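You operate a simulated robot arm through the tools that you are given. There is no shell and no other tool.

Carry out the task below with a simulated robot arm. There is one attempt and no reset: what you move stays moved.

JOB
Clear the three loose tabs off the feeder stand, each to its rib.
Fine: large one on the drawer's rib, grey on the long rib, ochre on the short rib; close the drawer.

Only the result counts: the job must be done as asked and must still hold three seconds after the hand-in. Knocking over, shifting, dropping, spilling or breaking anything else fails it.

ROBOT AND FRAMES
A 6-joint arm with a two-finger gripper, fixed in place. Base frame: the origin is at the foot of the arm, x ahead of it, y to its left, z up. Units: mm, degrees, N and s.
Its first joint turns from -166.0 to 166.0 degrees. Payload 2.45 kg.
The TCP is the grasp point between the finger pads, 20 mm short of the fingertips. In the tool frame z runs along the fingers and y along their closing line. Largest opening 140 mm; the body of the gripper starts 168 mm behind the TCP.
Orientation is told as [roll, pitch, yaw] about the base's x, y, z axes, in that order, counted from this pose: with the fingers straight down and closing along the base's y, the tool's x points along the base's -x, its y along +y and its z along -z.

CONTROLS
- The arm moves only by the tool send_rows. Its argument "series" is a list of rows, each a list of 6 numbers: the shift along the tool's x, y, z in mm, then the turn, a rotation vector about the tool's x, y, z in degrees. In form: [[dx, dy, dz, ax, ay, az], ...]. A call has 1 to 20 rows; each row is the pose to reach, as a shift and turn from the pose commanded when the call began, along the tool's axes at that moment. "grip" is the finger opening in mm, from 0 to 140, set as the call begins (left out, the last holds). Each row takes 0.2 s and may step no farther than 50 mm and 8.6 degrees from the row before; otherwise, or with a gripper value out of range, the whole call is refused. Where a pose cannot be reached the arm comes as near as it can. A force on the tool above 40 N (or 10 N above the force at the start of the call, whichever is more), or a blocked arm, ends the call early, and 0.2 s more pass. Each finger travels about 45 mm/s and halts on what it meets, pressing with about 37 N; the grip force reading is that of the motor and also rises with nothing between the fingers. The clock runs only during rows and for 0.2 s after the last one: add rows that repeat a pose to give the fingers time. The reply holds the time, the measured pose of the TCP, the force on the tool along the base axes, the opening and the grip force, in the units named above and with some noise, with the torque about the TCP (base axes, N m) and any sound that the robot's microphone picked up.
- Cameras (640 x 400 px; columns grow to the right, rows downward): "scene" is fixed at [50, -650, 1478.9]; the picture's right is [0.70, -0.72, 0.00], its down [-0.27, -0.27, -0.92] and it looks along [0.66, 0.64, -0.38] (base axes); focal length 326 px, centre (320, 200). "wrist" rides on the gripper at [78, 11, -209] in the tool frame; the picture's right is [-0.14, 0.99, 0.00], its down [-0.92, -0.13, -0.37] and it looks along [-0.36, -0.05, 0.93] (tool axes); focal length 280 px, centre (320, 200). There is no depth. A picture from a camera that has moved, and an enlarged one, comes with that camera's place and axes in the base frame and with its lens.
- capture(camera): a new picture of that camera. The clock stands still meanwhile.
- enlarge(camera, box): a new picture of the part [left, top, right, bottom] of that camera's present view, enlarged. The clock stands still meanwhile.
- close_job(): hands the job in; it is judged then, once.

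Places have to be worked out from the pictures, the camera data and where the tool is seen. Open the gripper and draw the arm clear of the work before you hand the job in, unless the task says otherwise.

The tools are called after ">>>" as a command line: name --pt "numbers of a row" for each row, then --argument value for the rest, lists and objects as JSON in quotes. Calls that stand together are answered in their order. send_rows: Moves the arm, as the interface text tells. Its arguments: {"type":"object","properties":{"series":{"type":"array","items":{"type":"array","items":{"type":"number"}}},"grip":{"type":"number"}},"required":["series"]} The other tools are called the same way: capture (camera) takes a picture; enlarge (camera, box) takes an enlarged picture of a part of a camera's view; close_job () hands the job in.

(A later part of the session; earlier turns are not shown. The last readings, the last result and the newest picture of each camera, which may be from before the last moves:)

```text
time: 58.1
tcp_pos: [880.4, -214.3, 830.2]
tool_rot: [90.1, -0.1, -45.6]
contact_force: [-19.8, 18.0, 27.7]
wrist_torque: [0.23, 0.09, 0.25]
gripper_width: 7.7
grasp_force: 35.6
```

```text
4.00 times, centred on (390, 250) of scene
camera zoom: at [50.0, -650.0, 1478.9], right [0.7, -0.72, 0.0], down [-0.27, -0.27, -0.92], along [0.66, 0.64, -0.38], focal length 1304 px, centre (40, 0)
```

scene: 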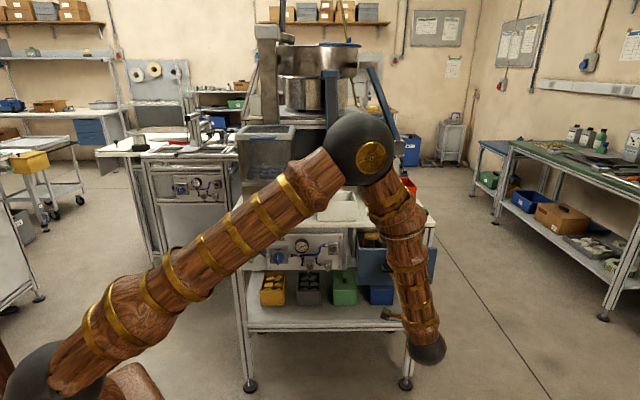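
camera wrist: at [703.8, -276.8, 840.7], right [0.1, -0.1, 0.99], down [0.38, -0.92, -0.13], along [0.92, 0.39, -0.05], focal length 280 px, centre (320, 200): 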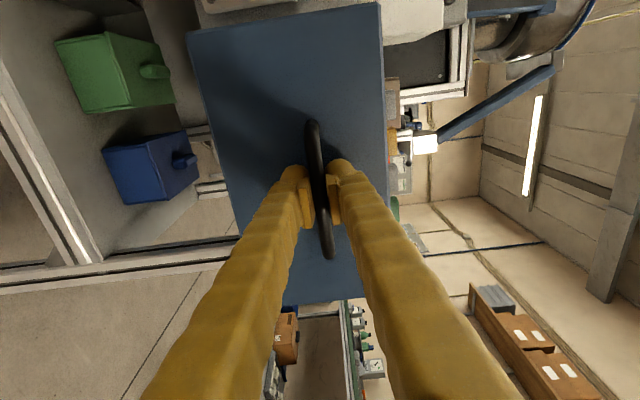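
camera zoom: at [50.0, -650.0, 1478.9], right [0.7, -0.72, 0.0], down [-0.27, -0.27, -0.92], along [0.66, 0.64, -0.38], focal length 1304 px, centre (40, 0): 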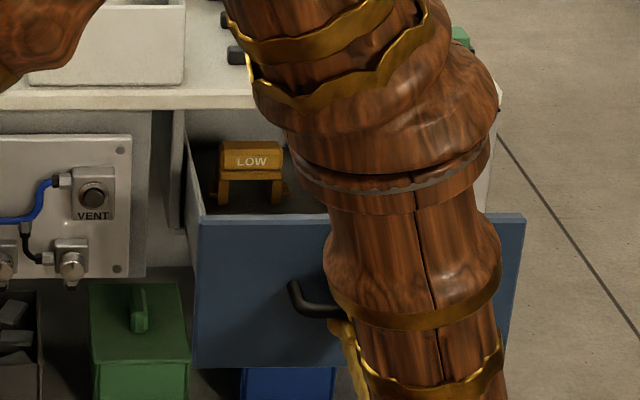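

The drawer is open about 190 mm and shows an ochre "LOW" piece inside. I relax the side load and release the handle.

>>> send_rows --pt "0.5 0.6 0 0 0 0" --pt "0.9 1.1 0 0 0 0" --pt "0.9 1.1 0 0 0 0"

>>> send_rows --grip 50 --pt "0 0 0 0 0 0" --pt "0 0 0 0 0 0" --pt "0 0 0 0 0 0" --pt "0 0 0 0 0 0"

>>> send_rows --pt "0 0 -30 0 0 0" --pt "0 0 -70 0 0 0" --pt "0 0 -110 0 0 0" --pt "0 0 -110 0 0 0"

>>> capture --camera "wrist"

>>> enlarge --camera "scene" --box '[330, 200, 450, 300]'

```text
time: 58.9
tcp_pos: [880.9, -214.8, 830.3]
tool_rot: [90.0, -0.1, -45.8]
contact_force: [-0.2, 1.2, 11.6]
wrist_torque: [0.14, 0.12, -0.21]
gripper_width: 7.4
grasp_force: 35.4
```

```text
time: 59.9
tcp_pos: [880.6, -214.0, 829.9]
tool_rot: [90.1, 0.0, -45.7]
contact_force: [-0.1, 0.2, 0.4]
wrist_torque: [0.0, -0.04, 0.0]
gripper_width: 50.0
grasp_force: 0.1
```

```text
time: 60.9
tcp_pos: [801.2, -292.0, 830.7]
tool_rot: [90.1, 0.0, -45.8]
contact_force: [-0.5, 0.1, -0.7]
wrist_torque: [0.0, -0.04, 0.02]
gripper_width: 50.0
grasp_force: 0.0
```

```text
taken
camera wrist: at [597.1, -380.8, 840.8], right [0.09, -0.1, 0.99], down [0.38, -0.92, -0.13], along [0.92, 0.39, -0.05], focal length 280 px, centre (320, 200)
```

wrist: 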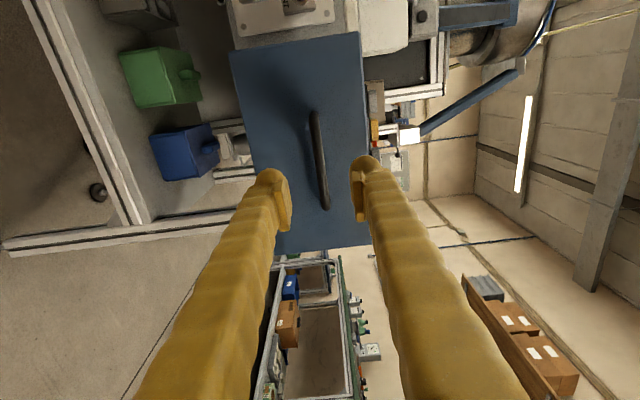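

```text
4.00 times, centred on (390, 250) of scene
camera zoom: at [50.0, -650.0, 1478.9], right [0.7, -0.72, 0.0], down [-0.27, -0.27, -0.92], along [0.66, 0.64, -0.38], focal length 1304 px, centre (40, 0)
```

zoom: 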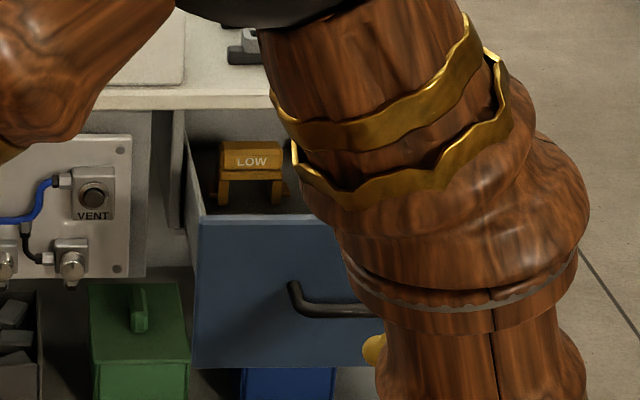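

The drawer stays open. I swing the tool back to vertical while rising, to look into the drawer from above.

>>> send_rows --pt "0 24 4 8.2 0 0" --pt "0 48 8 16.4 0 0" --pt "0 72 12 24.6 0 0" --pt "0 96 16 32.8 0 0" --pt "0 120 20 41 0 0" --pt "0 144 24 49.2 0 0" --pt "0 168 28 57.4 0 0" --pt "0 192 36 65.6 0 0" --pt "0 216 48 73.8 0 0" --pt "0 238 64 82 0 0" --pt "0 250 90 90 0 0" --pt "0 250 120 90 0 0" --pt "0 250 120 90 0 0"

>>> capture --camera "wrist"

>>> capture --camera "scene"

```text
time: 63.7
tcp_pos: [886.6, -207.7, 1079.5]
tool_rot: [0.1, 0.0, -45.7]
contact_force: [0.4, 0.1, -1.0]
wrist_torque: [0.01, 0.02, 0.02]
gripper_width: 49.9
grasp_force: 0.0
```

```text
taken
camera wrist: at [840.4, -144.2, 1289.2], right [0.8, 0.59, 0.0], down [0.55, -0.75, 0.37], along [0.22, -0.3, -0.93], focal length 280 px, centre (320, 200)
```

wrist: 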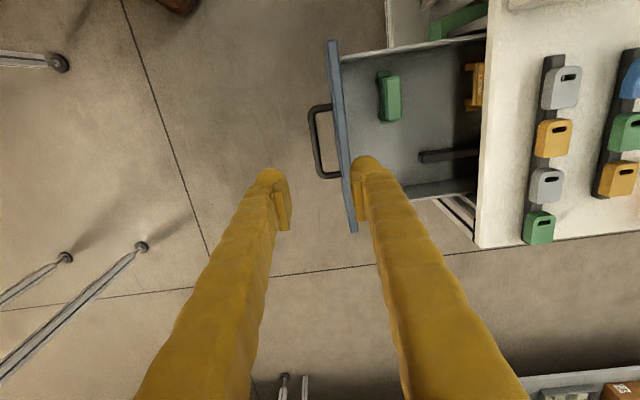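

```text
taken
```

scene: 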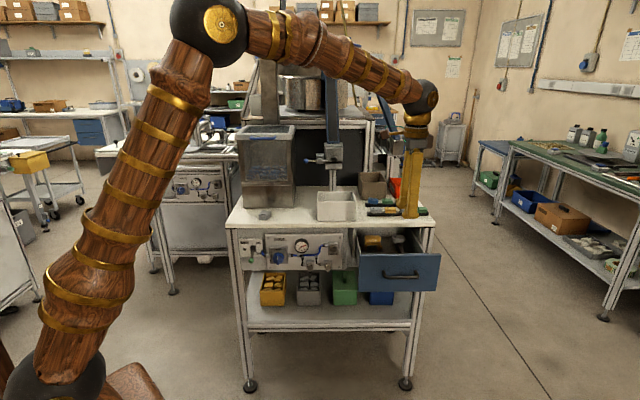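

The drawer holds a loose green piece, a "LOW" gate, and a rib running front-to-back. I enlarge it.

>>> enlarge --camera "wrist" --box '[310, 20, 510, 250]'

>>> enlarge --camera "scene" --box '[345, 220, 445, 300]'

```text
1.74 times, centred on (410, 135) of wrist
camera zoom: at [840.4, -144.2, 1289.2], right [0.8, 0.59, 0.0], down [0.55, -0.75, 0.37], along [0.22, -0.3, -0.93], focal length 488 px, centre (164, 313)
```

zoom: 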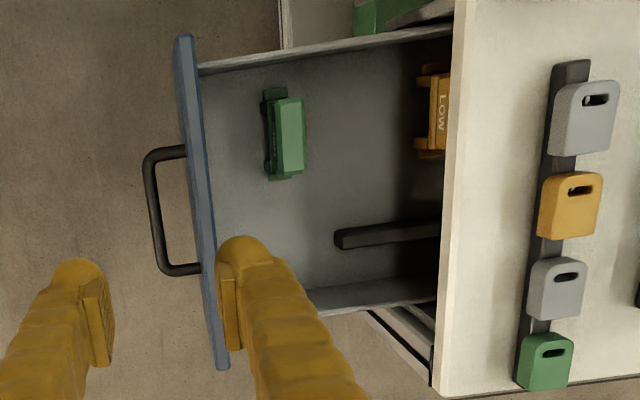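

```text
5.00 times, centred on (395, 260) of scene
camera zoom: at [50.0, -650.0, 1478.9], right [0.7, -0.72, 0.0], down [-0.27, -0.27, -0.92], along [0.66, 0.64, -0.38], focal length 1630 px, centre (-55, -100)
```

zoom: 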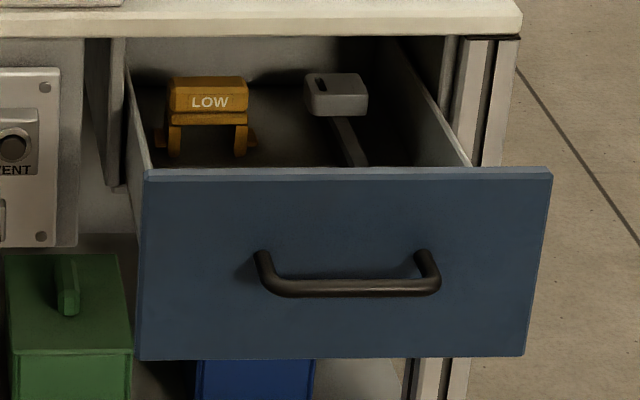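

There's already a large tab parked on the drawer's rib, deeper in. I zoom further to see its orientation.

>>> enlarge --camera "scene" --box '[365, 225, 425, 260]'

>>> enlarge --camera "wrist" --box '[370, 50, 490, 200]'

```text
10.67 times, centred on (395, 242) of scene
camera zoom: at [50.0, -650.0, 1478.9], right [0.7, -0.72, 0.0], down [-0.27, -0.27, -0.92], along [0.66, 0.64, -0.38], focal length 3476 px, centre (-480, -253)
```

zoom: 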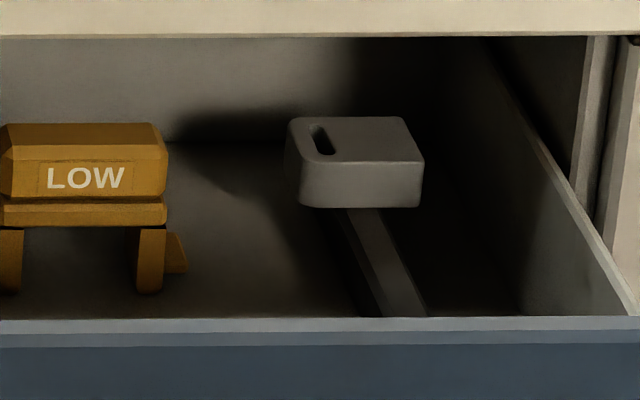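

```text
2.67 times, centred on (430, 125) of wrist
camera zoom: at [840.4, -144.2, 1289.2], right [0.8, 0.59, 0.0], down [0.55, -0.75, 0.37], along [0.22, -0.3, -0.93], focal length 748 px, centre (27, 400)
```

zoom: 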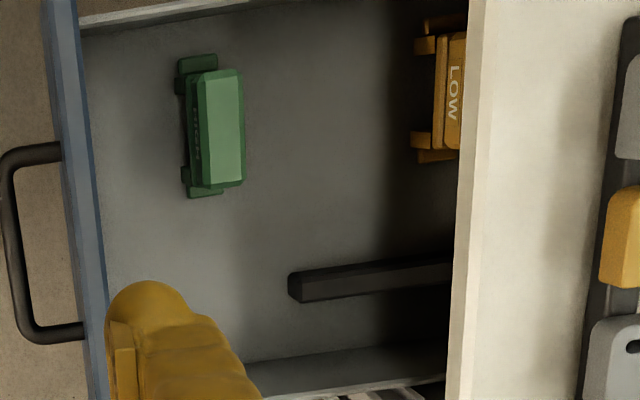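

The parked large tab sits across the drawer's rib, slot to the left; free rib length is about 98 mm but much is under the tabletop. I'll open the drawer further by pushing its front panel from inside with closed fingers, at a clear spot (D≈575, R≈795).

>>> send_rows --grip 0 --pt "-13 43 0 0 0 0" --pt "-26 87 0 0 0 0" --pt "-26 87 40 0 0 0" --pt "-26 87 85 0 0 0" --pt "-26 87 120 0 0 0" --pt "-26 87 120 0 0 0"

>>> capture --camera "wrist"

>>> enlarge --camera "scene" --box '[345, 190, 445, 290]'

```text
time: 65.1
tcp_pos: [967.7, -164.1, 958.5]
tool_rot: [0.1, 0.1, -45.7]
contact_force: [0.5, 0.1, 0.2]
wrist_torque: [0.01, 0.02, -0.01]
gripper_width: 0.0
grasp_force: 29.7
```

```text
taken
camera wrist: at [921.4, -100.7, 1167.7], right [0.8, 0.59, 0.0], down [0.55, -0.75, 0.37], along [0.22, -0.3, -0.93], focal length 280 px, centre (320, 200)
```

wrist: 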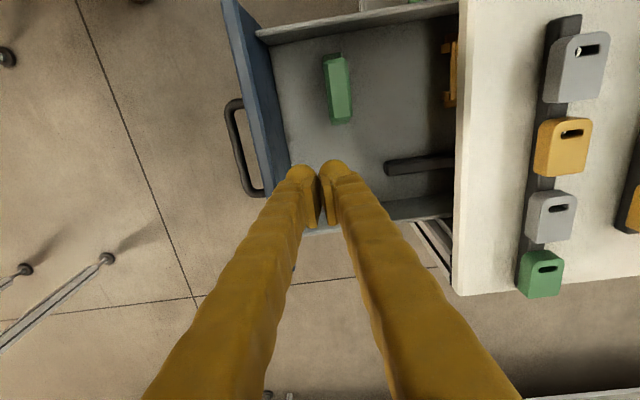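

```text
4.00 times, centred on (395, 240) of scene
camera zoom: at [50.0, -650.0, 1478.9], right [0.7, -0.72, 0.0], down [-0.27, -0.27, -0.92], along [0.66, 0.64, -0.38], focal length 1304 px, centre (20, 40)
```

zoom: 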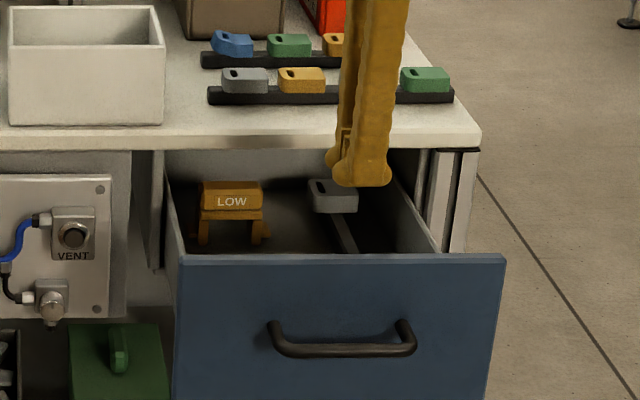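

Fingers closed at D≈577; the panel's inner face is at about D≈537. I shift 12 mm further in, then descend inside the drawer to tip z≈850.

>>> send_rows --pt "0 12 5 0 0 0" --pt "0 12 40 0 0 0" --pt "0 12 75 0 0 0" --pt "0 12 95 0 0 0" --pt "0 12 95 0 0 0"

>>> capture --camera "wrist"

```text
time: 66.3
tcp_pos: [976.1, -156.4, 864.8]
tool_rot: [0.0, 0.1, -45.7]
contact_force: [-0.8, 0.4, 0.1]
wrist_torque: [-0.03, -0.01, 0.0]
gripper_width: 0.0
grasp_force: 29.0
```

```text
taken
camera wrist: at [930.0, -92.4, 1073.8], right [0.8, 0.59, 0.0], down [0.55, -0.75, 0.37], along [0.22, -0.3, -0.93], focal length 280 px, centre (320, 200)
```

wrist: 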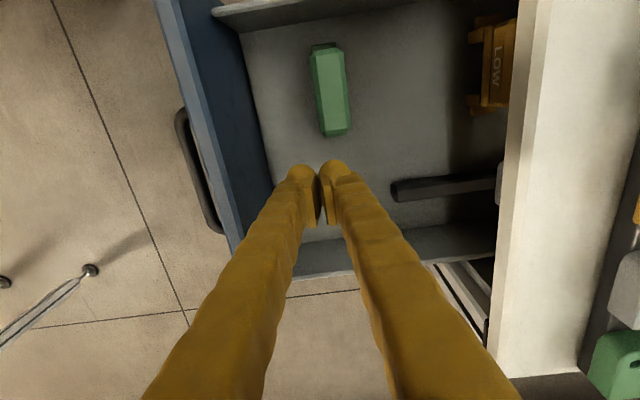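

Inside with room. I push toward the front in steps; the force limit will guard the end stop.

>>> send_rows --pt "0 -12 0 0 0 0" --pt "0 -24 0 0 0 0" --pt "0 -34 0 0 0 0" --pt "0 -42 0 0 0 0" --pt "0 -50 0 0 0 0" --pt "0 -60 0 0 0 0" --pt "0 -70 0 0 0 0" --pt "0 -80 0 0 0 0" --pt "0 -80 0 0 0 0"

>>> capture --camera "wrist"

```text
time: 68.3
tcp_pos: [918.1, -211.8, 864.1]
tool_rot: [0.1, 0.0, -45.6]
contact_force: [0.4, 1.2, 0.1]
wrist_torque: [-0.02, 0.02, 0.0]
gripper_width: 0.0
grasp_force: 29.7
```

```text
taken
camera wrist: at [871.4, -148.6, 1073.3], right [0.8, 0.59, 0.0], down [0.55, -0.75, 0.37], along [0.22, -0.3, -0.93], focal length 280 px, centre (320, 200)
```

wrist: 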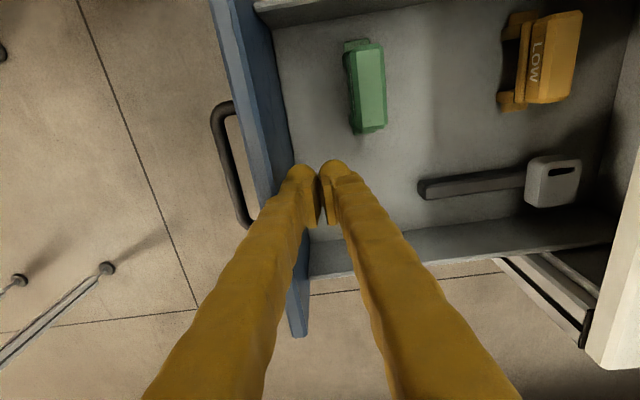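

The drawer slid a further ~50 mm easily and the parked large tab is now visible. I push another 40 mm.

>>> send_rows --pt "0 -10 0 0 0 0" --pt "0 -20 0 0 0 0" --pt "0 -30 0 0 0 0" --pt "0 -40 0 0 0 0" --pt "0 -40 0 0 0 0"

>>> capture --camera "wrist"

>>> enlarge --camera "scene" --box '[345, 200, 445, 300]'

```text
time: 69.5
tcp_pos: [889.9, -239.5, 865.1]
tool_rot: [0.0, 0.0, -45.6]
contact_force: [0.6, 0.7, 0.1]
wrist_torque: [0.02, -0.04, 0.0]
gripper_width: 0.0
grasp_force: 29.3
```

```text
taken
camera wrist: at [843.1, -176.8, 1074.2], right [0.8, 0.59, 0.0], down [0.55, -0.75, 0.37], along [0.22, -0.3, -0.93], focal length 280 px, centre (320, 200)
```

wrist: 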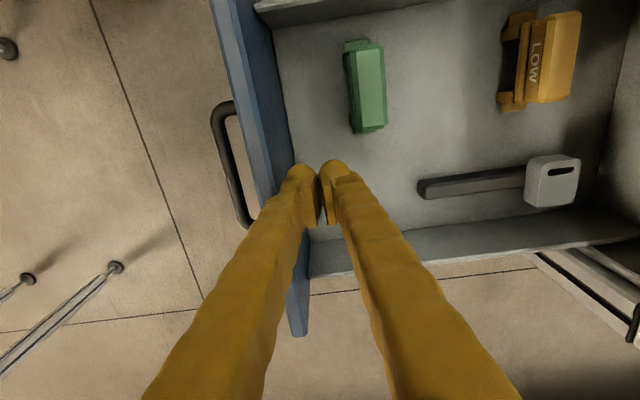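

```text
4.00 times, centred on (395, 250) of scene
camera zoom: at [50.0, -650.0, 1478.9], right [0.7, -0.72, 0.0], down [-0.27, -0.27, -0.92], along [0.66, 0.64, -0.38], focal length 1304 px, centre (20, 0)
```

zoom: 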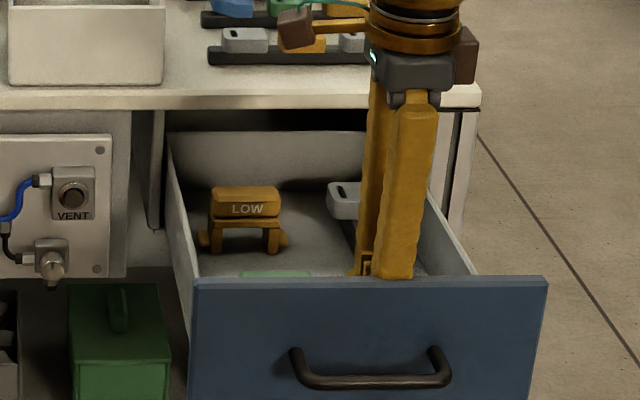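

The rib is now fully exposed. I zoom in to measure the rib's front end and the parked tab.

>>> enlarge --camera "wrist" --box '[400, 140, 600, 220]'

>>> enlarge --camera "scene" --box '[385, 235, 425, 275]'

```text
3.20 times, centred on (500, 180) of wrist
camera zoom: at [843.1, -176.8, 1074.2], right [0.8, 0.59, 0.0], down [0.55, -0.75, 0.37], along [0.22, -0.3, -0.93], focal length 897 px, centre (-256, 264)
```

zoom: 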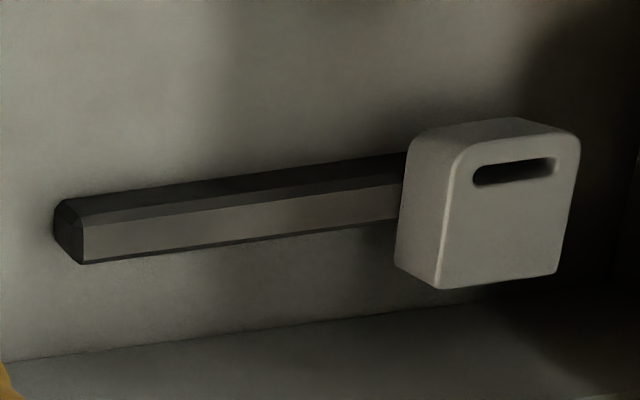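

```text
10.00 times, centred on (405, 255) of scene
camera zoom: at [50.0, -650.0, 1478.9], right [0.7, -0.72, 0.0], down [-0.27, -0.27, -0.92], along [0.66, 0.64, -0.38], focal length 3259 px, centre (-530, -350)
```

zoom: 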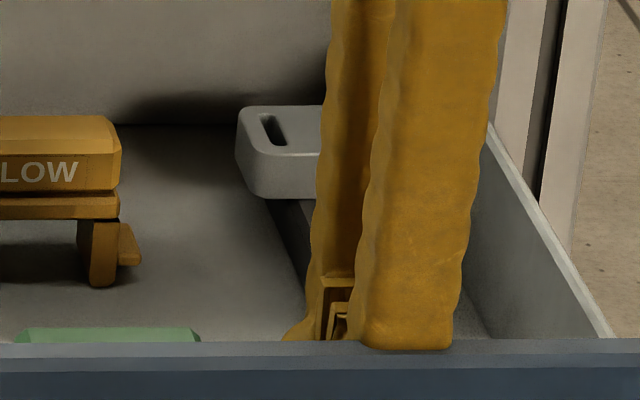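

The rib's top centre runs at R≈834, front end D≈575, parked tab front at D≈680. I back off the panel and rise out of the drawer.

>>> send_rows --pt "0 12 0 0 0 0" --pt "0 12 -45 0 0 0" --pt "0 12 -93 0 0 0" --pt "0 12 -141 0 0 0" --pt "0 12 -190 0 0 0" --pt "0 12 -235 0 0 0" --pt "0 12 -235 0 0 0"

>>> send_rows --grip 70 --pt "42.4 17.5 0.8 0 0 -6.43" --pt "84.8 35 1.6 0 0 -12.86" --pt "127.2 52.5 2.4 0 0 -19.29" --pt "169.6 70 3.2 0 0 -25.72" --pt "212 87.5 4 0 0 -32.15" --pt "254.4 105 4.8 0 0 -38.58" --pt "296.8 122.5 5.6 0 0 -45" --pt "339.2 140 6.4 0 0 -51.4" --pt "381.6 157.5 7.2 0 0 -57.9" --pt "424 175 8 0 0 -64.3" --pt "466.4 192.5 8.8 0 0 -70.7" --pt "509 210 10 0 0 -77.1" --pt "509 210 10 0 0 -77.1"

>>> capture --camera "wrist"

>>> capture --camera "scene"

```text
time: 71.1
tcp_pos: [900.1, -231.2, 1102.5]
tool_rot: [0.1, 0.0, -45.7]
contact_force: [-1.1, 0.2, 0.2]
wrist_torque: [0.01, 0.01, 0.01]
gripper_width: 0.0
grasp_force: 29.6
```

```text
time: 73.9
tcp_pos: [691.8, 278.7, 1089.2]
tool_rot: [0.0, -0.2, 31.5]
contact_force: [-0.2, -0.1, -0.5]
wrist_torque: [0.0, -0.02, -0.02]
gripper_width: 69.9
grasp_force: 0.2
```

```text
taken
camera wrist: at [620.6, 247.3, 1297.8], right [-0.4, 0.92, 0.0], down [0.85, 0.37, 0.37], along [0.34, 0.15, -0.93], focal length 280 px, centre (320, 200)
```

wrist: 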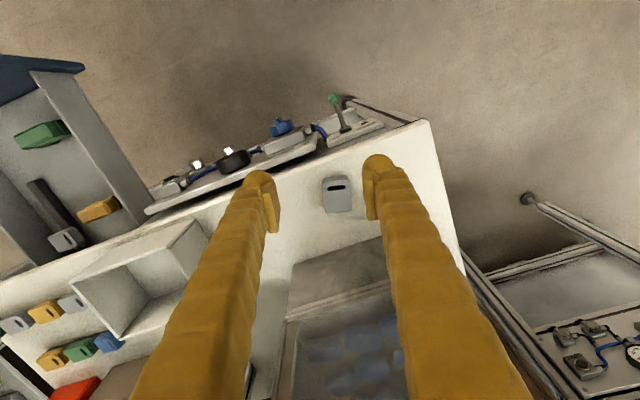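

```text
taken
```

scene: 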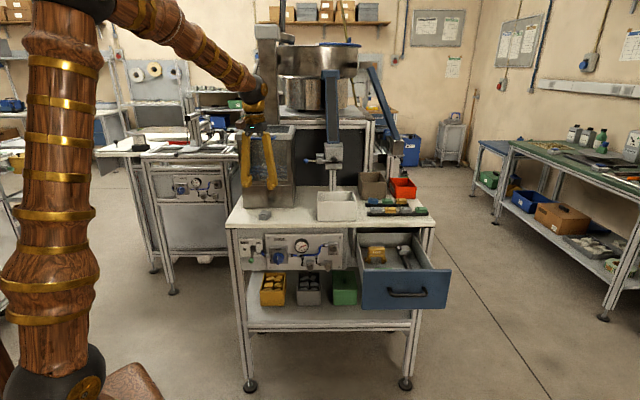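

Now I tilt the tool 15° back toward the robot and move to the pre-approach for the large tab.

>>> send_rows --pt "-10 5 7 0 -5 0" --pt "-20 10.5 14 0 -10 0" --pt "-29.8 15.7 21 0 -15 0" --pt "-29.8 15.7 21 0 -15 0"

>>> capture --camera "wrist"

>>> enlarge --camera "wrist" --box '[270, 100, 370, 200]'

>>> enlarge --camera "scene" --box '[220, 60, 340, 240]'

```text
time: 74.9
tcp_pos: [710.4, 309.2, 1068.0]
tool_rot: [0.0, -15.1, 31.4]
contact_force: [0.0, -0.5, -0.8]
wrist_torque: [0.0, -0.01, -0.01]
gripper_width: 69.9
grasp_force: 0.1
```

```text
taken
camera wrist: at [593.8, 249.9, 1249.3], right [-0.4, 0.91, 0.04], down [0.74, 0.3, 0.6], along [0.53, 0.27, -0.8], focal length 280 px, centre (320, 200)
```

wrist: 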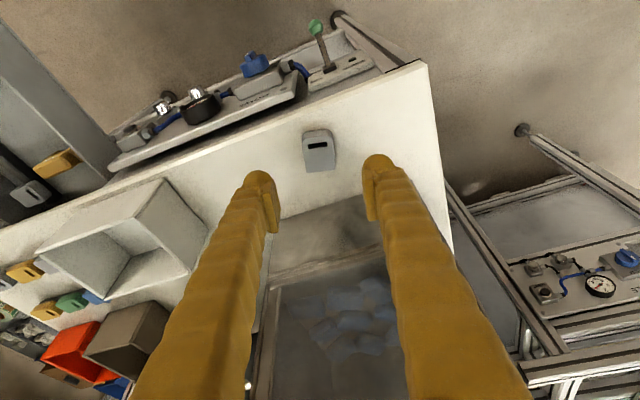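

```text
4.00 times, centred on (320, 150) of wrist
camera zoom: at [593.8, 249.9, 1249.3], right [-0.4, 0.91, 0.04], down [0.74, 0.3, 0.6], along [0.53, 0.27, -0.8], focal length 1122 px, centre (320, 400)
```

zoom: 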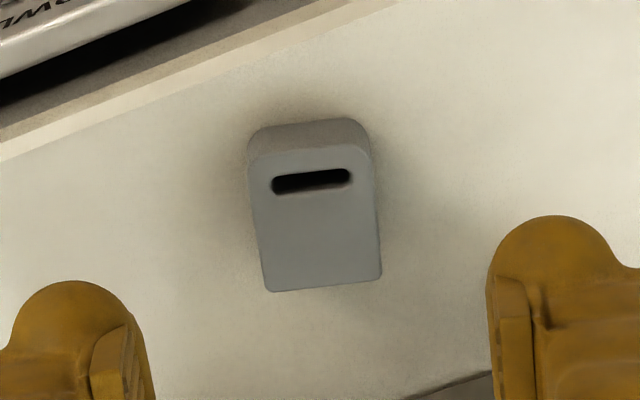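

```text
2.22 times, centred on (280, 150) of scene
camera zoom: at [50.0, -650.0, 1478.9], right [0.7, -0.72, 0.0], down [-0.27, -0.27, -0.92], along [0.66, 0.64, -0.38], focal length 724 px, centre (409, 311)
```

zoom: 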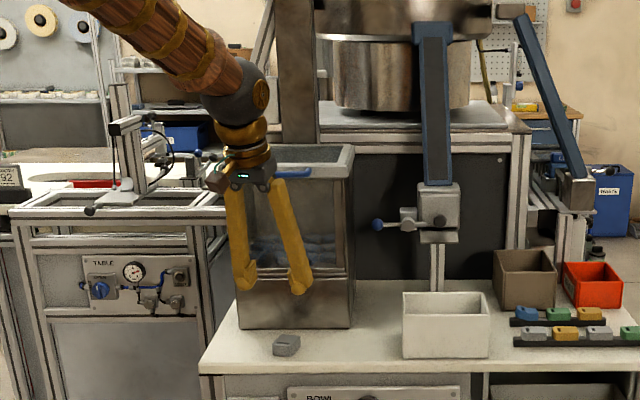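

The large tab lies almost on the tool axis; I correct yaw by 1.8° and 5 mm and approach, stopping a few mm high.

>>> send_rows --pt "4.8 -0.2 30 0.47 0 1.74" --pt "4.8 -0.2 75 0.47 0 1.74" --pt "4.8 -0.2 108 0.47 0 1.74" --pt "4.8 -0.2 121 0.47 0 1.74" --pt "4.8 -0.2 121 0.47 0 1.74"

>>> capture --camera "wrist"

>>> enlarge --camera "scene" --box '[230, 130, 320, 240]'

```text
time: 76.1
tcp_pos: [731.8, 323.2, 950.9]
tool_rot: [0.0, -15.2, 29.7]
contact_force: [-0.2, -0.2, 0.2]
wrist_torque: [-0.02, 0.0, -0.02]
gripper_width: 70.1
grasp_force: 0.1
```

```text
taken
camera wrist: at [614.9, 268.0, 1132.0], right [-0.37, 0.93, 0.04], down [0.75, 0.28, 0.6], along [0.54, 0.25, -0.8], focal length 280 px, centre (320, 200)
```

wrist: 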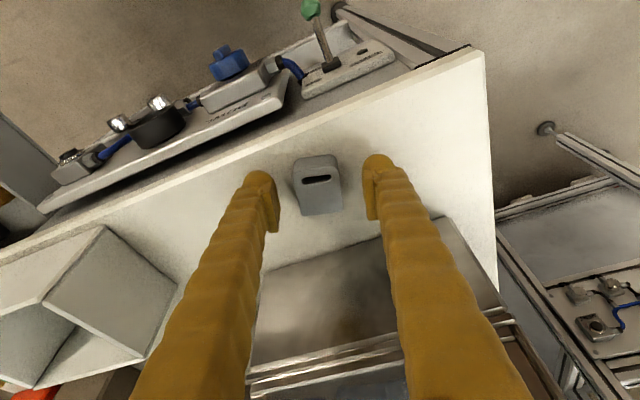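

```text
3.64 times, centred on (275, 185) of scene
camera zoom: at [50.0, -650.0, 1478.9], right [0.7, -0.72, 0.0], down [-0.27, -0.27, -0.92], along [0.66, 0.64, -0.38], focal length 1185 px, centre (484, 254)
```

zoom: 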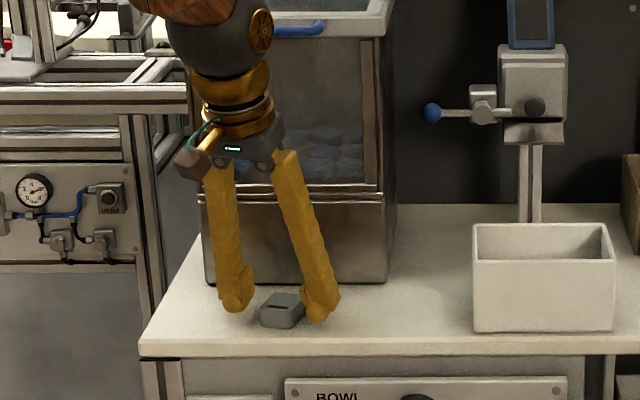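

Centred between the fingers. I lower the last 8 mm and close.

>>> send_rows --pt "0 0 4 0 0 0" --pt "0 0 6.5 0 0 0" --pt "0 0 8 0 0 0" --pt "0 0 8 0 0 0"

>>> send_rows --grip 0 --pt "0 0 0 0 0 0" --pt "0 0 0 0 0 0" --pt "0 0 0 0 0 0" --pt "0 0 0 0 0 0" --pt "0 0 0 0 0 0"

>>> enlarge --camera "wrist" --box '[260, 130, 380, 240]'

```text
time: 77.1
tcp_pos: [734.3, 322.7, 942.7]
tool_rot: [-0.1, -15.1, 29.7]
contact_force: [-0.6, 0.1, 0.1]
wrist_torque: [-0.03, 0.02, 0.02]
gripper_width: 70.0
grasp_force: 0.0
```

```text
time: 78.3
tcp_pos: [735.8, 323.0, 942.8]
tool_rot: [0.0, -15.0, 29.7]
contact_force: [0.6, -0.2, -0.7]
wrist_torque: [0.04, 0.01, 0.01]
gripper_width: 35.1
grasp_force: 36.8
```

```text
3.64 times, centred on (320, 185) of wrist
camera zoom: at [616.9, 268.6, 1124.0], right [-0.37, 0.93, 0.04], down [0.75, 0.28, 0.6], along [0.54, 0.25, -0.8], focal length 1020 px, centre (320, 254)
```

zoom: 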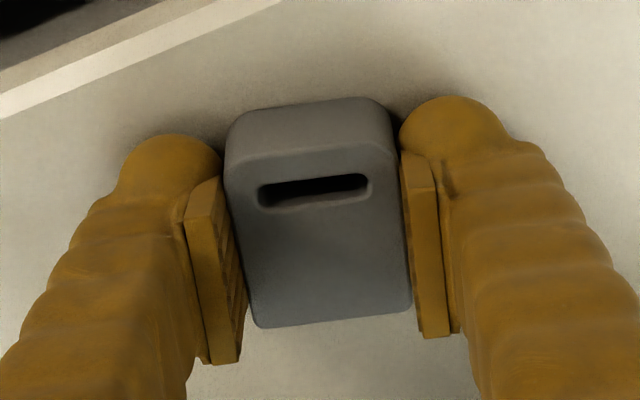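

The large tab is gripped (35 mm, 37 N). Retract along the axis, lifting clear.

>>> send_rows --pt "0 0 -12 0 0 0" --pt "0 0 -50 0 0 0" --pt "0 0 -92 0 0 0" --pt "0 0 -130 0 0 0" --pt "0 0 -130 0 0 0"

>>> enlarge --camera "wrist" --box '[260, 130, 380, 240]'

```text
time: 79.5
tcp_pos: [704.3, 305.9, 1069.3]
tool_rot: [0.0, -15.0, 29.8]
contact_force: [-0.7, 0.2, -0.5]
wrist_torque: [0.02, 0.04, 0.01]
gripper_width: 34.9
grasp_force: 36.5
```

```text
3.64 times, centred on (320, 185) of wrist
camera zoom: at [586.4, 252.1, 1251.0], right [-0.37, 0.93, 0.04], down [0.75, 0.28, 0.6], along [0.54, 0.25, -0.8], focal length 1020 px, centre (320, 254)
```

zoom: 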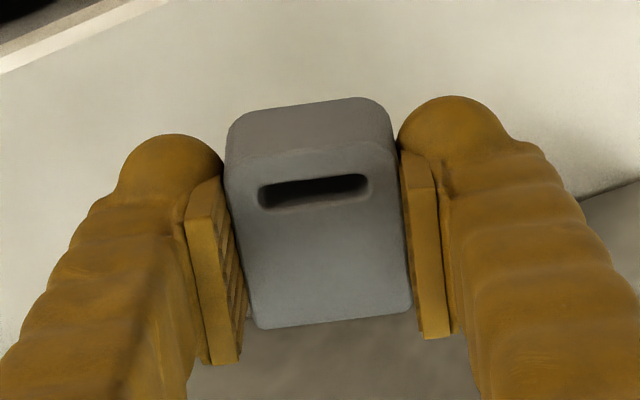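

Held firmly without rotation. I carry it along the front of the stand to above the open drawer's rib.

>>> send_rows --pt "12 -35.1 -15.6 0 0 0" --pt "14.9 -77.6 -21.6 2.08 0 7.73" --pt "3.8 -121.1 -18.6 4.16 0 15.45" --pt "-7.2 -164.7 -15.7 6.23 0 23.18" --pt "-18.2 -208.2 -12.7 8.31 0 30.9" --pt "-29.3 -251.7 -9.7 10.39 0 38.63" --pt "-37.5 -296 -7.5 12.47 0 46.35" --pt "-38.9 -341.1 -7.1 14.54 0 54.08" --pt "-40.4 -386.2 -6.7 16.62 0 61.8" --pt "-41.8 -431.3 -6.3 18.7 0 69.53" --pt "-43 -475.4 -6 19.56 0 72.72" --pt "-41.4 -520.3 -6.5 19.56 0 72.72" --pt "-38.6 -564.5 -7.2 19.56 0 72.72" --pt "-38.6 -564.5 -7.2 19.56 0 72.72"

>>> capture --camera "wrist"

>>> capture --camera "scene"

```text
time: 82.5
tcp_pos: [1017.6, -169.3, 1086.8]
tool_rot: [0.0, -15.0, -45.7]
contact_force: [-0.5, -0.1, 0.2]
wrist_torque: [-0.01, 0.02, -0.01]
gripper_width: 35.0
grasp_force: 36.8
```

```text
taken
camera wrist: at [933.9, -68.8, 1268.1], right [0.8, 0.6, 0.04], down [0.46, -0.66, 0.6], along [0.38, -0.46, -0.8], focal length 280 px, centre (320, 200)
```

wrist: 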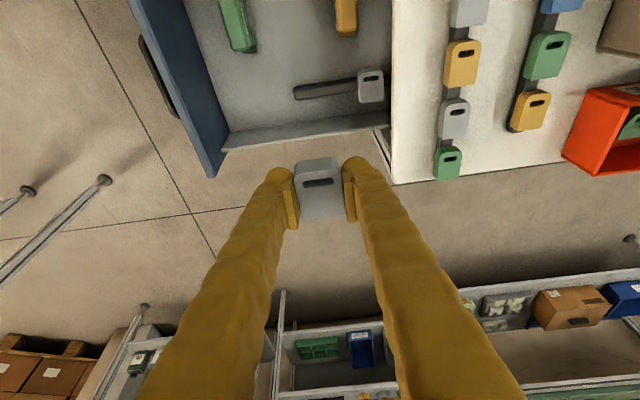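

```text
taken
```

scene: 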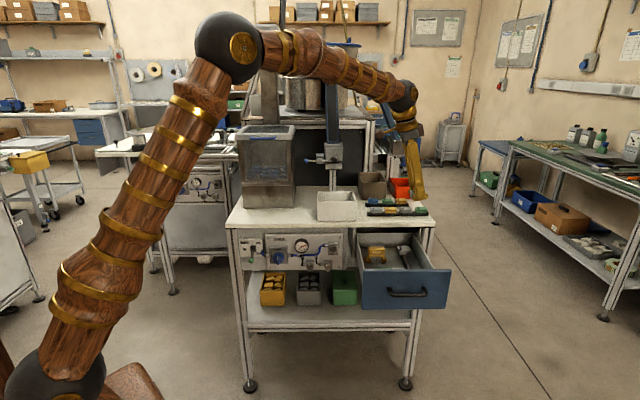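

Above the drawer, the drop line lands on the rib about 31 mm behind its front end. Descend vertically to z≈900 and re-check.

>>> send_rows --pt "11.9 0 44.4 0 0 0" --pt "23.8 0 88.9 0 0 0" --pt "35.7 0 133.3 0 0 0" --pt "48.4 0 180.6 0 0 0" --pt "48.4 0 180.6 0 0 0"

>>> capture --camera "wrist"

>>> enlarge --camera "wrist" --box '[250, 80, 430, 240]'

>>> enlarge --camera "scene" --box '[345, 200, 445, 300]'

```text
time: 83.7
tcp_pos: [1018.9, -168.1, 898.8]
tool_rot: [0.0, -15.1, -45.7]
contact_force: [0.5, 0.2, -0.6]
wrist_torque: [0.05, 0.0, -0.02]
gripper_width: 35.0
grasp_force: 36.8
```

```text
taken
camera wrist: at [936.2, -67.7, 1079.4], right [0.8, 0.6, 0.04], down [0.46, -0.66, 0.6], along [0.38, -0.46, -0.8], focal length 280 px, centre (320, 200)
```

wrist: 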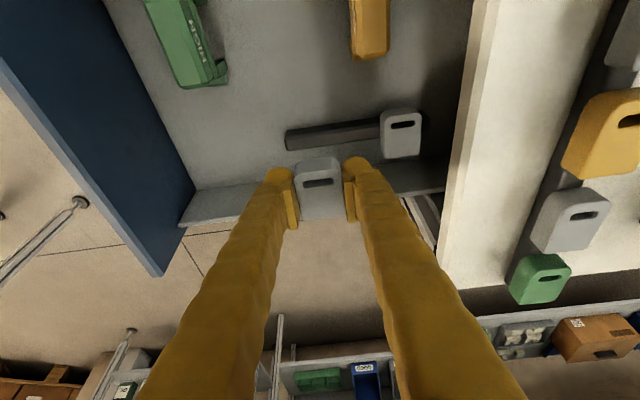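

```text
2.50 times, centred on (340, 160) of wrist
camera zoom: at [936.2, -67.7, 1079.4], right [0.8, 0.6, 0.04], down [0.46, -0.66, 0.6], along [0.38, -0.46, -0.8], focal length 701 px, centre (270, 300)
```

zoom: 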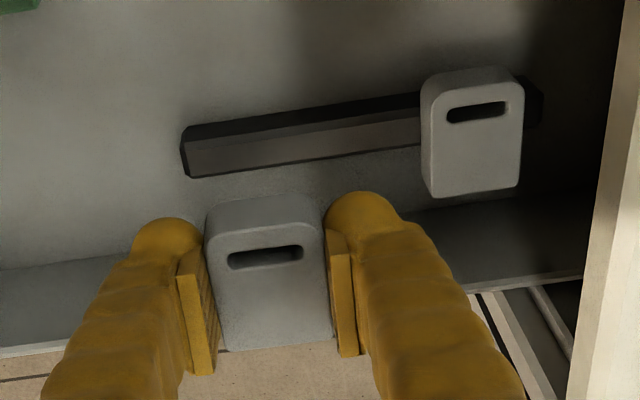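

```text
4.00 times, centred on (395, 250) of scene
camera zoom: at [50.0, -650.0, 1478.9], right [0.7, -0.72, 0.0], down [-0.27, -0.27, -0.92], along [0.66, 0.64, -0.38], focal length 1304 px, centre (20, 0)
```

zoom: 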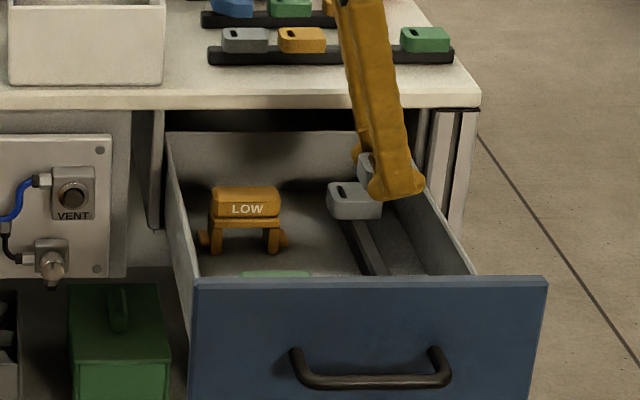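

Rib centre is at R≈833 below the TCP while the tab centre rides 4–5 mm to its right, so I shift 4.7 mm left while lowering 64 mm and re-check.

>>> send_rows --pt "10.6 0 30.3 0 0 0" --pt "21.2 0 60.6 0 0 0" --pt "21.2 0 60.6 0 0 0"

>>> capture --camera "wrist"

>>> enlarge --camera "wrist" --box '[250, 80, 430, 240]'

>>> enlarge --camera "scene" --box '[375, 225, 435, 275]'

```text
time: 84.5
tcp_pos: [1014.2, -164.1, 834.8]
tool_rot: [0.0, -15.1, -45.6]
contact_force: [-0.6, 0.9, 0.2]
wrist_torque: [-0.01, 0.01, 0.02]
gripper_width: 35.0
grasp_force: 37.4
```

```text
taken
camera wrist: at [930.4, -64.0, 1015.6], right [0.8, 0.6, 0.04], down [0.46, -0.66, 0.6], along [0.38, -0.46, -0.8], focal length 280 px, centre (320, 200)
```

wrist: 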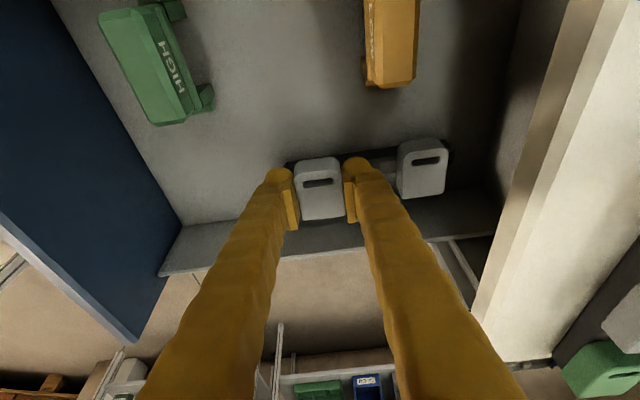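

```text
2.50 times, centred on (340, 160) of wrist
camera zoom: at [930.4, -64.0, 1015.6], right [0.8, 0.6, 0.04], down [0.46, -0.66, 0.6], along [0.38, -0.46, -0.8], focal length 701 px, centre (270, 300)
```

zoom: 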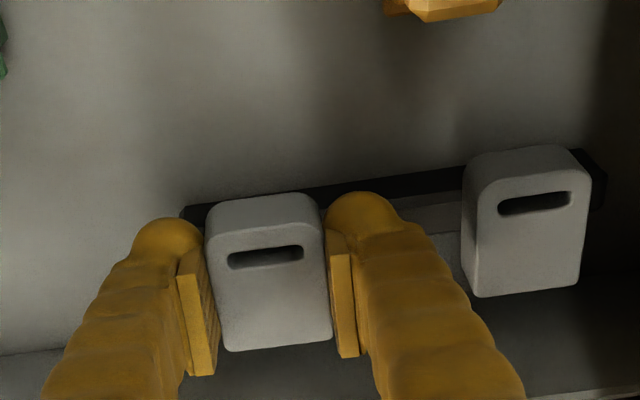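

```text
8.00 times, centred on (405, 250) of scene
camera zoom: at [50.0, -650.0, 1478.9], right [0.7, -0.72, 0.0], down [-0.27, -0.27, -0.92], along [0.66, 0.64, -0.38], focal length 2607 px, centre (-360, -200)
```

zoom: 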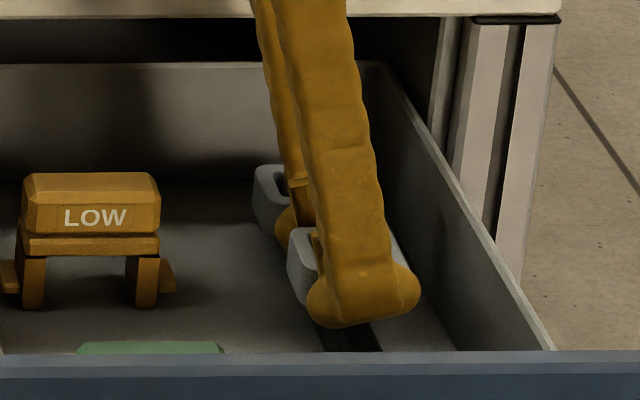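

I zoom between the finger and the parked tab to check the rib line against the held tab.

>>> enlarge --camera "wrist" --box '[310, 130, 430, 205]'

>>> enlarge --camera "wrist" --box '[270, 140, 360, 230]'

```text
5.33 times, centred on (370, 168) of wrist
camera zoom: at [930.4, -64.0, 1015.6], right [0.8, 0.6, 0.04], down [0.46, -0.66, 0.6], along [0.38, -0.46, -0.8], focal length 1495 px, centre (53, 373)
```

zoom: 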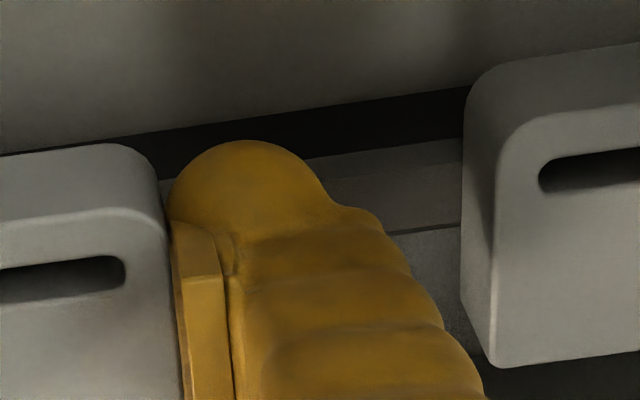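

```text
4.44 times, centred on (315, 185) of wrist
camera zoom: at [930.4, -64.0, 1015.6], right [0.8, 0.6, 0.04], down [0.46, -0.66, 0.6], along [0.38, -0.46, -0.8], focal length 1246 px, centre (342, 267)
```

zoom: 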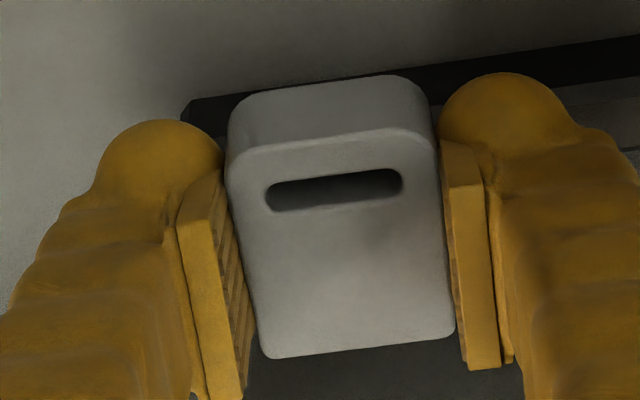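

The estimate depends slightly on rib height (795–802), so I shift 1.3 mm right and lower in fine steps to find contact, which will pin the height.

>>> send_rows --pt "0.4 0 4 0 0 0" --pt "0.8 0 8.1 0 0 0" --pt "1.3 0 10 0 0 0" --pt "1.3 0 10 0 0 0"

>>> send_rows --pt "0.26 0 1 0 0 0" --pt "0.52 0 2 0 0 0" --pt "0.52 0 2 0 0 0"

```text
time: 85.5
tcp_pos: [1013.1, -165.6, 825.1]
tool_rot: [0.1, -15.0, -45.6]
contact_force: [-0.5, -0.2, -0.4]
wrist_torque: [-0.01, -0.01, 0.01]
gripper_width: 35.0
grasp_force: 37.3
```

```text
time: 86.3
tcp_pos: [1014.5, -165.1, 823.3]
tool_rot: [-0.1, -15.1, -45.7]
contact_force: [-0.1, 1.0, -0.4]
wrist_torque: [0.01, 0.01, -0.02]
gripper_width: 35.1
grasp_force: 37.0
```

No contact yet at TCP z≈823. Continue in 1 mm steps.

>>> send_rows --pt "0.26 0 1 0 0 0" --pt "0.52 0 2 0 0 0" --pt "0.52 0 2 0 0 0"

>>> enlarge --camera "wrist" --box '[310, 130, 430, 205]'

```text
time: 87.1
tcp_pos: [1013.6, -164.7, 821.2]
tool_rot: [-0.1, -15.1, -45.7]
contact_force: [0.1, 0.1, -0.5]
wrist_torque: [-0.01, -0.02, 0.0]
gripper_width: 34.9
grasp_force: 36.8
```

```text
5.33 times, centred on (370, 168) of wrist
camera zoom: at [930.9, -64.6, 1002.4], right [0.8, 0.6, 0.04], down [0.46, -0.66, 0.6], along [0.38, -0.46, -0.8], focal length 1495 px, centre (53, 373)
```

zoom: 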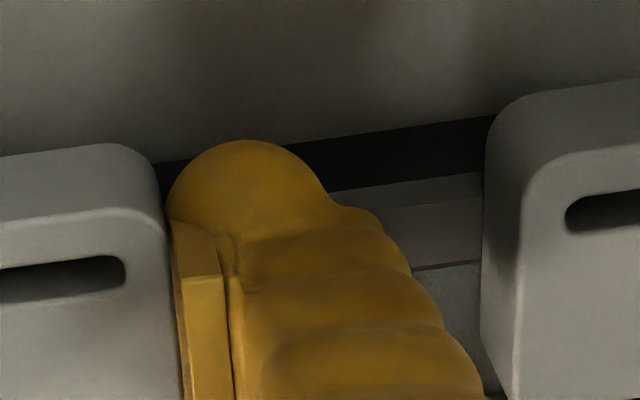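

Still no contact, so rib top is below 797; the line suggests another 1.2 mm shift right. Continue lowering.

>>> send_rows --pt "-0.9 0 1.2 0 0 0" --pt "-0.64 0 2.2 0 0 0" --pt "-0.64 0 2.2 0 0 0"

```text
time: 87.9
tcp_pos: [1014.6, -165.7, 817.4]
tool_rot: [0.0, -15.1, -45.7]
contact_force: [0.7, -0.7, -0.1]
wrist_torque: [-0.03, 0.02, 0.02]
gripper_width: 35.1
grasp_force: 37.3
```

Still free at ~818. Two more mm.

>>> send_rows --pt "0.26 0 1 0 0 0" --pt "0.52 0 2 0 0 0" --pt "0.52 0 2 0 0 0"

>>> enlarge --camera "scene" --box '[375, 225, 435, 275]'

>>> enlarge --camera "wrist" --box '[270, 130, 430, 240]'

```text
time: 88.7
tcp_pos: [1013.5, -165.0, 817.0]
tool_rot: [0.0, -15.1, -45.7]
contact_force: [-0.4, 0.4, -1.0]
wrist_torque: [-0.01, -0.02, -0.02]
gripper_width: 35.0
grasp_force: 37.1
```

```text
8.00 times, centred on (405, 250) of scene
camera zoom: at [50.0, -650.0, 1478.9], right [0.7, -0.72, 0.0], down [-0.27, -0.27, -0.92], along [0.66, 0.64, -0.38], focal length 2607 px, centre (-360, -200)
```

zoom: 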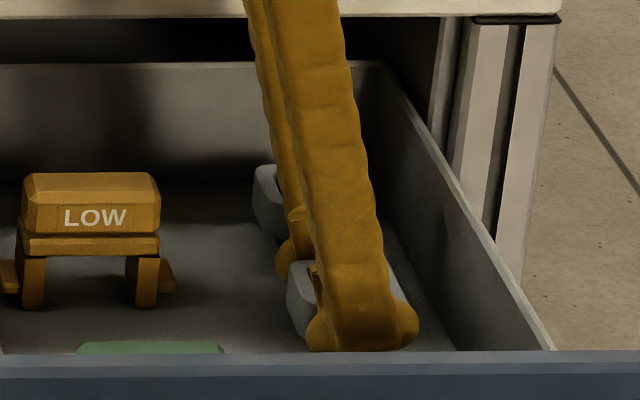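

```text
3.64 times, centred on (350, 185) of wrist
camera zoom: at [931.7, -65.0, 997.3], right [0.8, 0.6, 0.04], down [0.46, -0.66, 0.6], along [0.38, -0.46, -0.8], focal length 1020 px, centre (211, 254)
```

zoom: 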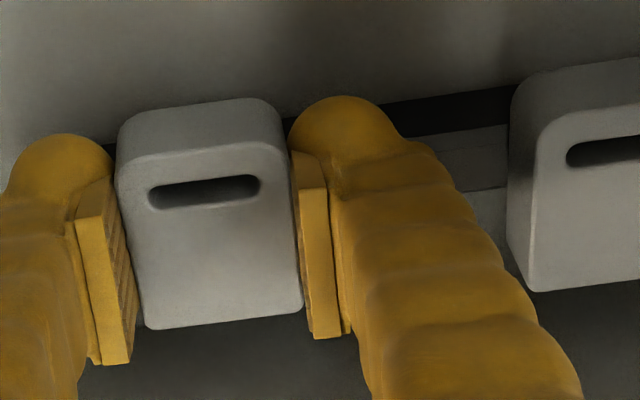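

The rib line now reads about 3 mm right of the held tab's centre, so I shift 3 mm and keep lowering.

>>> send_rows --pt "-2.9 0 0.8 0 0 0" --pt "-2.64 0 1.8 0 0 0" --pt "-2.38 0 2.7 0 0 0" --pt "-2.38 0 2.7 0 0 0"

```text
time: 89.7
tcp_pos: [1015.9, -167.4, 815.9]
tool_rot: [0.1, -15.1, -45.7]
contact_force: [-0.6, 0.5, 8.6]
wrist_torque: [-0.01, 0.02, -0.02]
gripper_width: 35.0
grasp_force: 37.2
```

Contact at 8.6 N with negligible torque, rib top ≈ 791.6. I check the images before releasing.

>>> enlarge --camera "wrist" --box '[270, 130, 430, 240]'

>>> enlarge --camera "scene" --box '[375, 225, 435, 275]'

```text
3.64 times, centred on (350, 185) of wrist
camera zoom: at [933.2, -67.2, 995.6], right [0.8, 0.6, 0.04], down [0.46, -0.66, 0.6], along [0.38, -0.46, -0.8], focal length 1020 px, centre (211, 254)
```

zoom: 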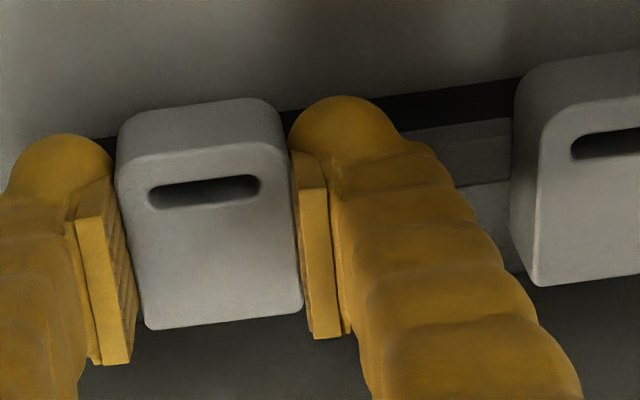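

```text
8.00 times, centred on (405, 250) of scene
camera zoom: at [50.0, -650.0, 1478.9], right [0.7, -0.72, 0.0], down [-0.27, -0.27, -0.92], along [0.66, 0.64, -0.38], focal length 2607 px, centre (-360, -200)
```

zoom: 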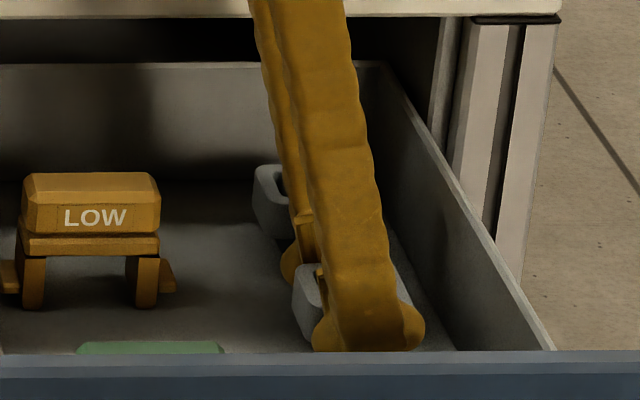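

Relative to the rib and the parked tab the held one seems about 2 mm left of ideal. I lift 1.5 mm, shift 2 mm right and set it down again.

>>> send_rows --pt "-0.39 0 -1.45 0 0 0" --pt "-2.32 0 -0.93 0 0 0" --pt "-1.93 0 0.52 0 0 0" --pt "-1.93 0 0.52 0 0 0"

```text
time: 90.7
tcp_pos: [1018.4, -169.5, 814.8]
tool_rot: [0.0, -15.0, -45.7]
contact_force: [-0.3, -0.5, -0.9]
wrist_torque: [-0.01, -0.01, 0.01]
gripper_width: 35.1
grasp_force: 36.8
```

No contact now; lower another mm.

>>> send_rows --pt "0.15 0 0.6 0 0 0" --pt "0.3 0 1.1 0 0 0" --pt "0.3 0 1.1 0 0 0"

>>> enlarge --camera "wrist" --box '[270, 130, 430, 240]'

```text
time: 91.5
tcp_pos: [1018.3, -169.3, 814.6]
tool_rot: [0.0, -15.2, -45.8]
contact_force: [0.6, -0.1, 11.0]
wrist_torque: [-0.02, -0.01, 0.0]
gripper_width: 34.8
grasp_force: 36.9
```

```text
3.64 times, centred on (350, 185) of wrist
camera zoom: at [935.6, -68.8, 995.5], right [0.8, 0.6, 0.04], down [0.46, -0.66, 0.6], along [0.38, -0.46, -0.8], focal length 1020 px, centre (211, 254)
```

zoom: 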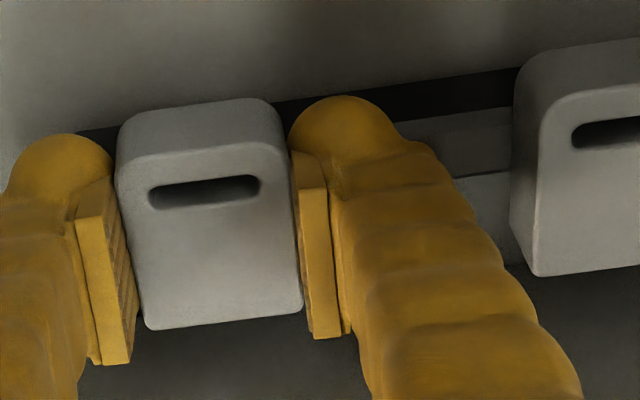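

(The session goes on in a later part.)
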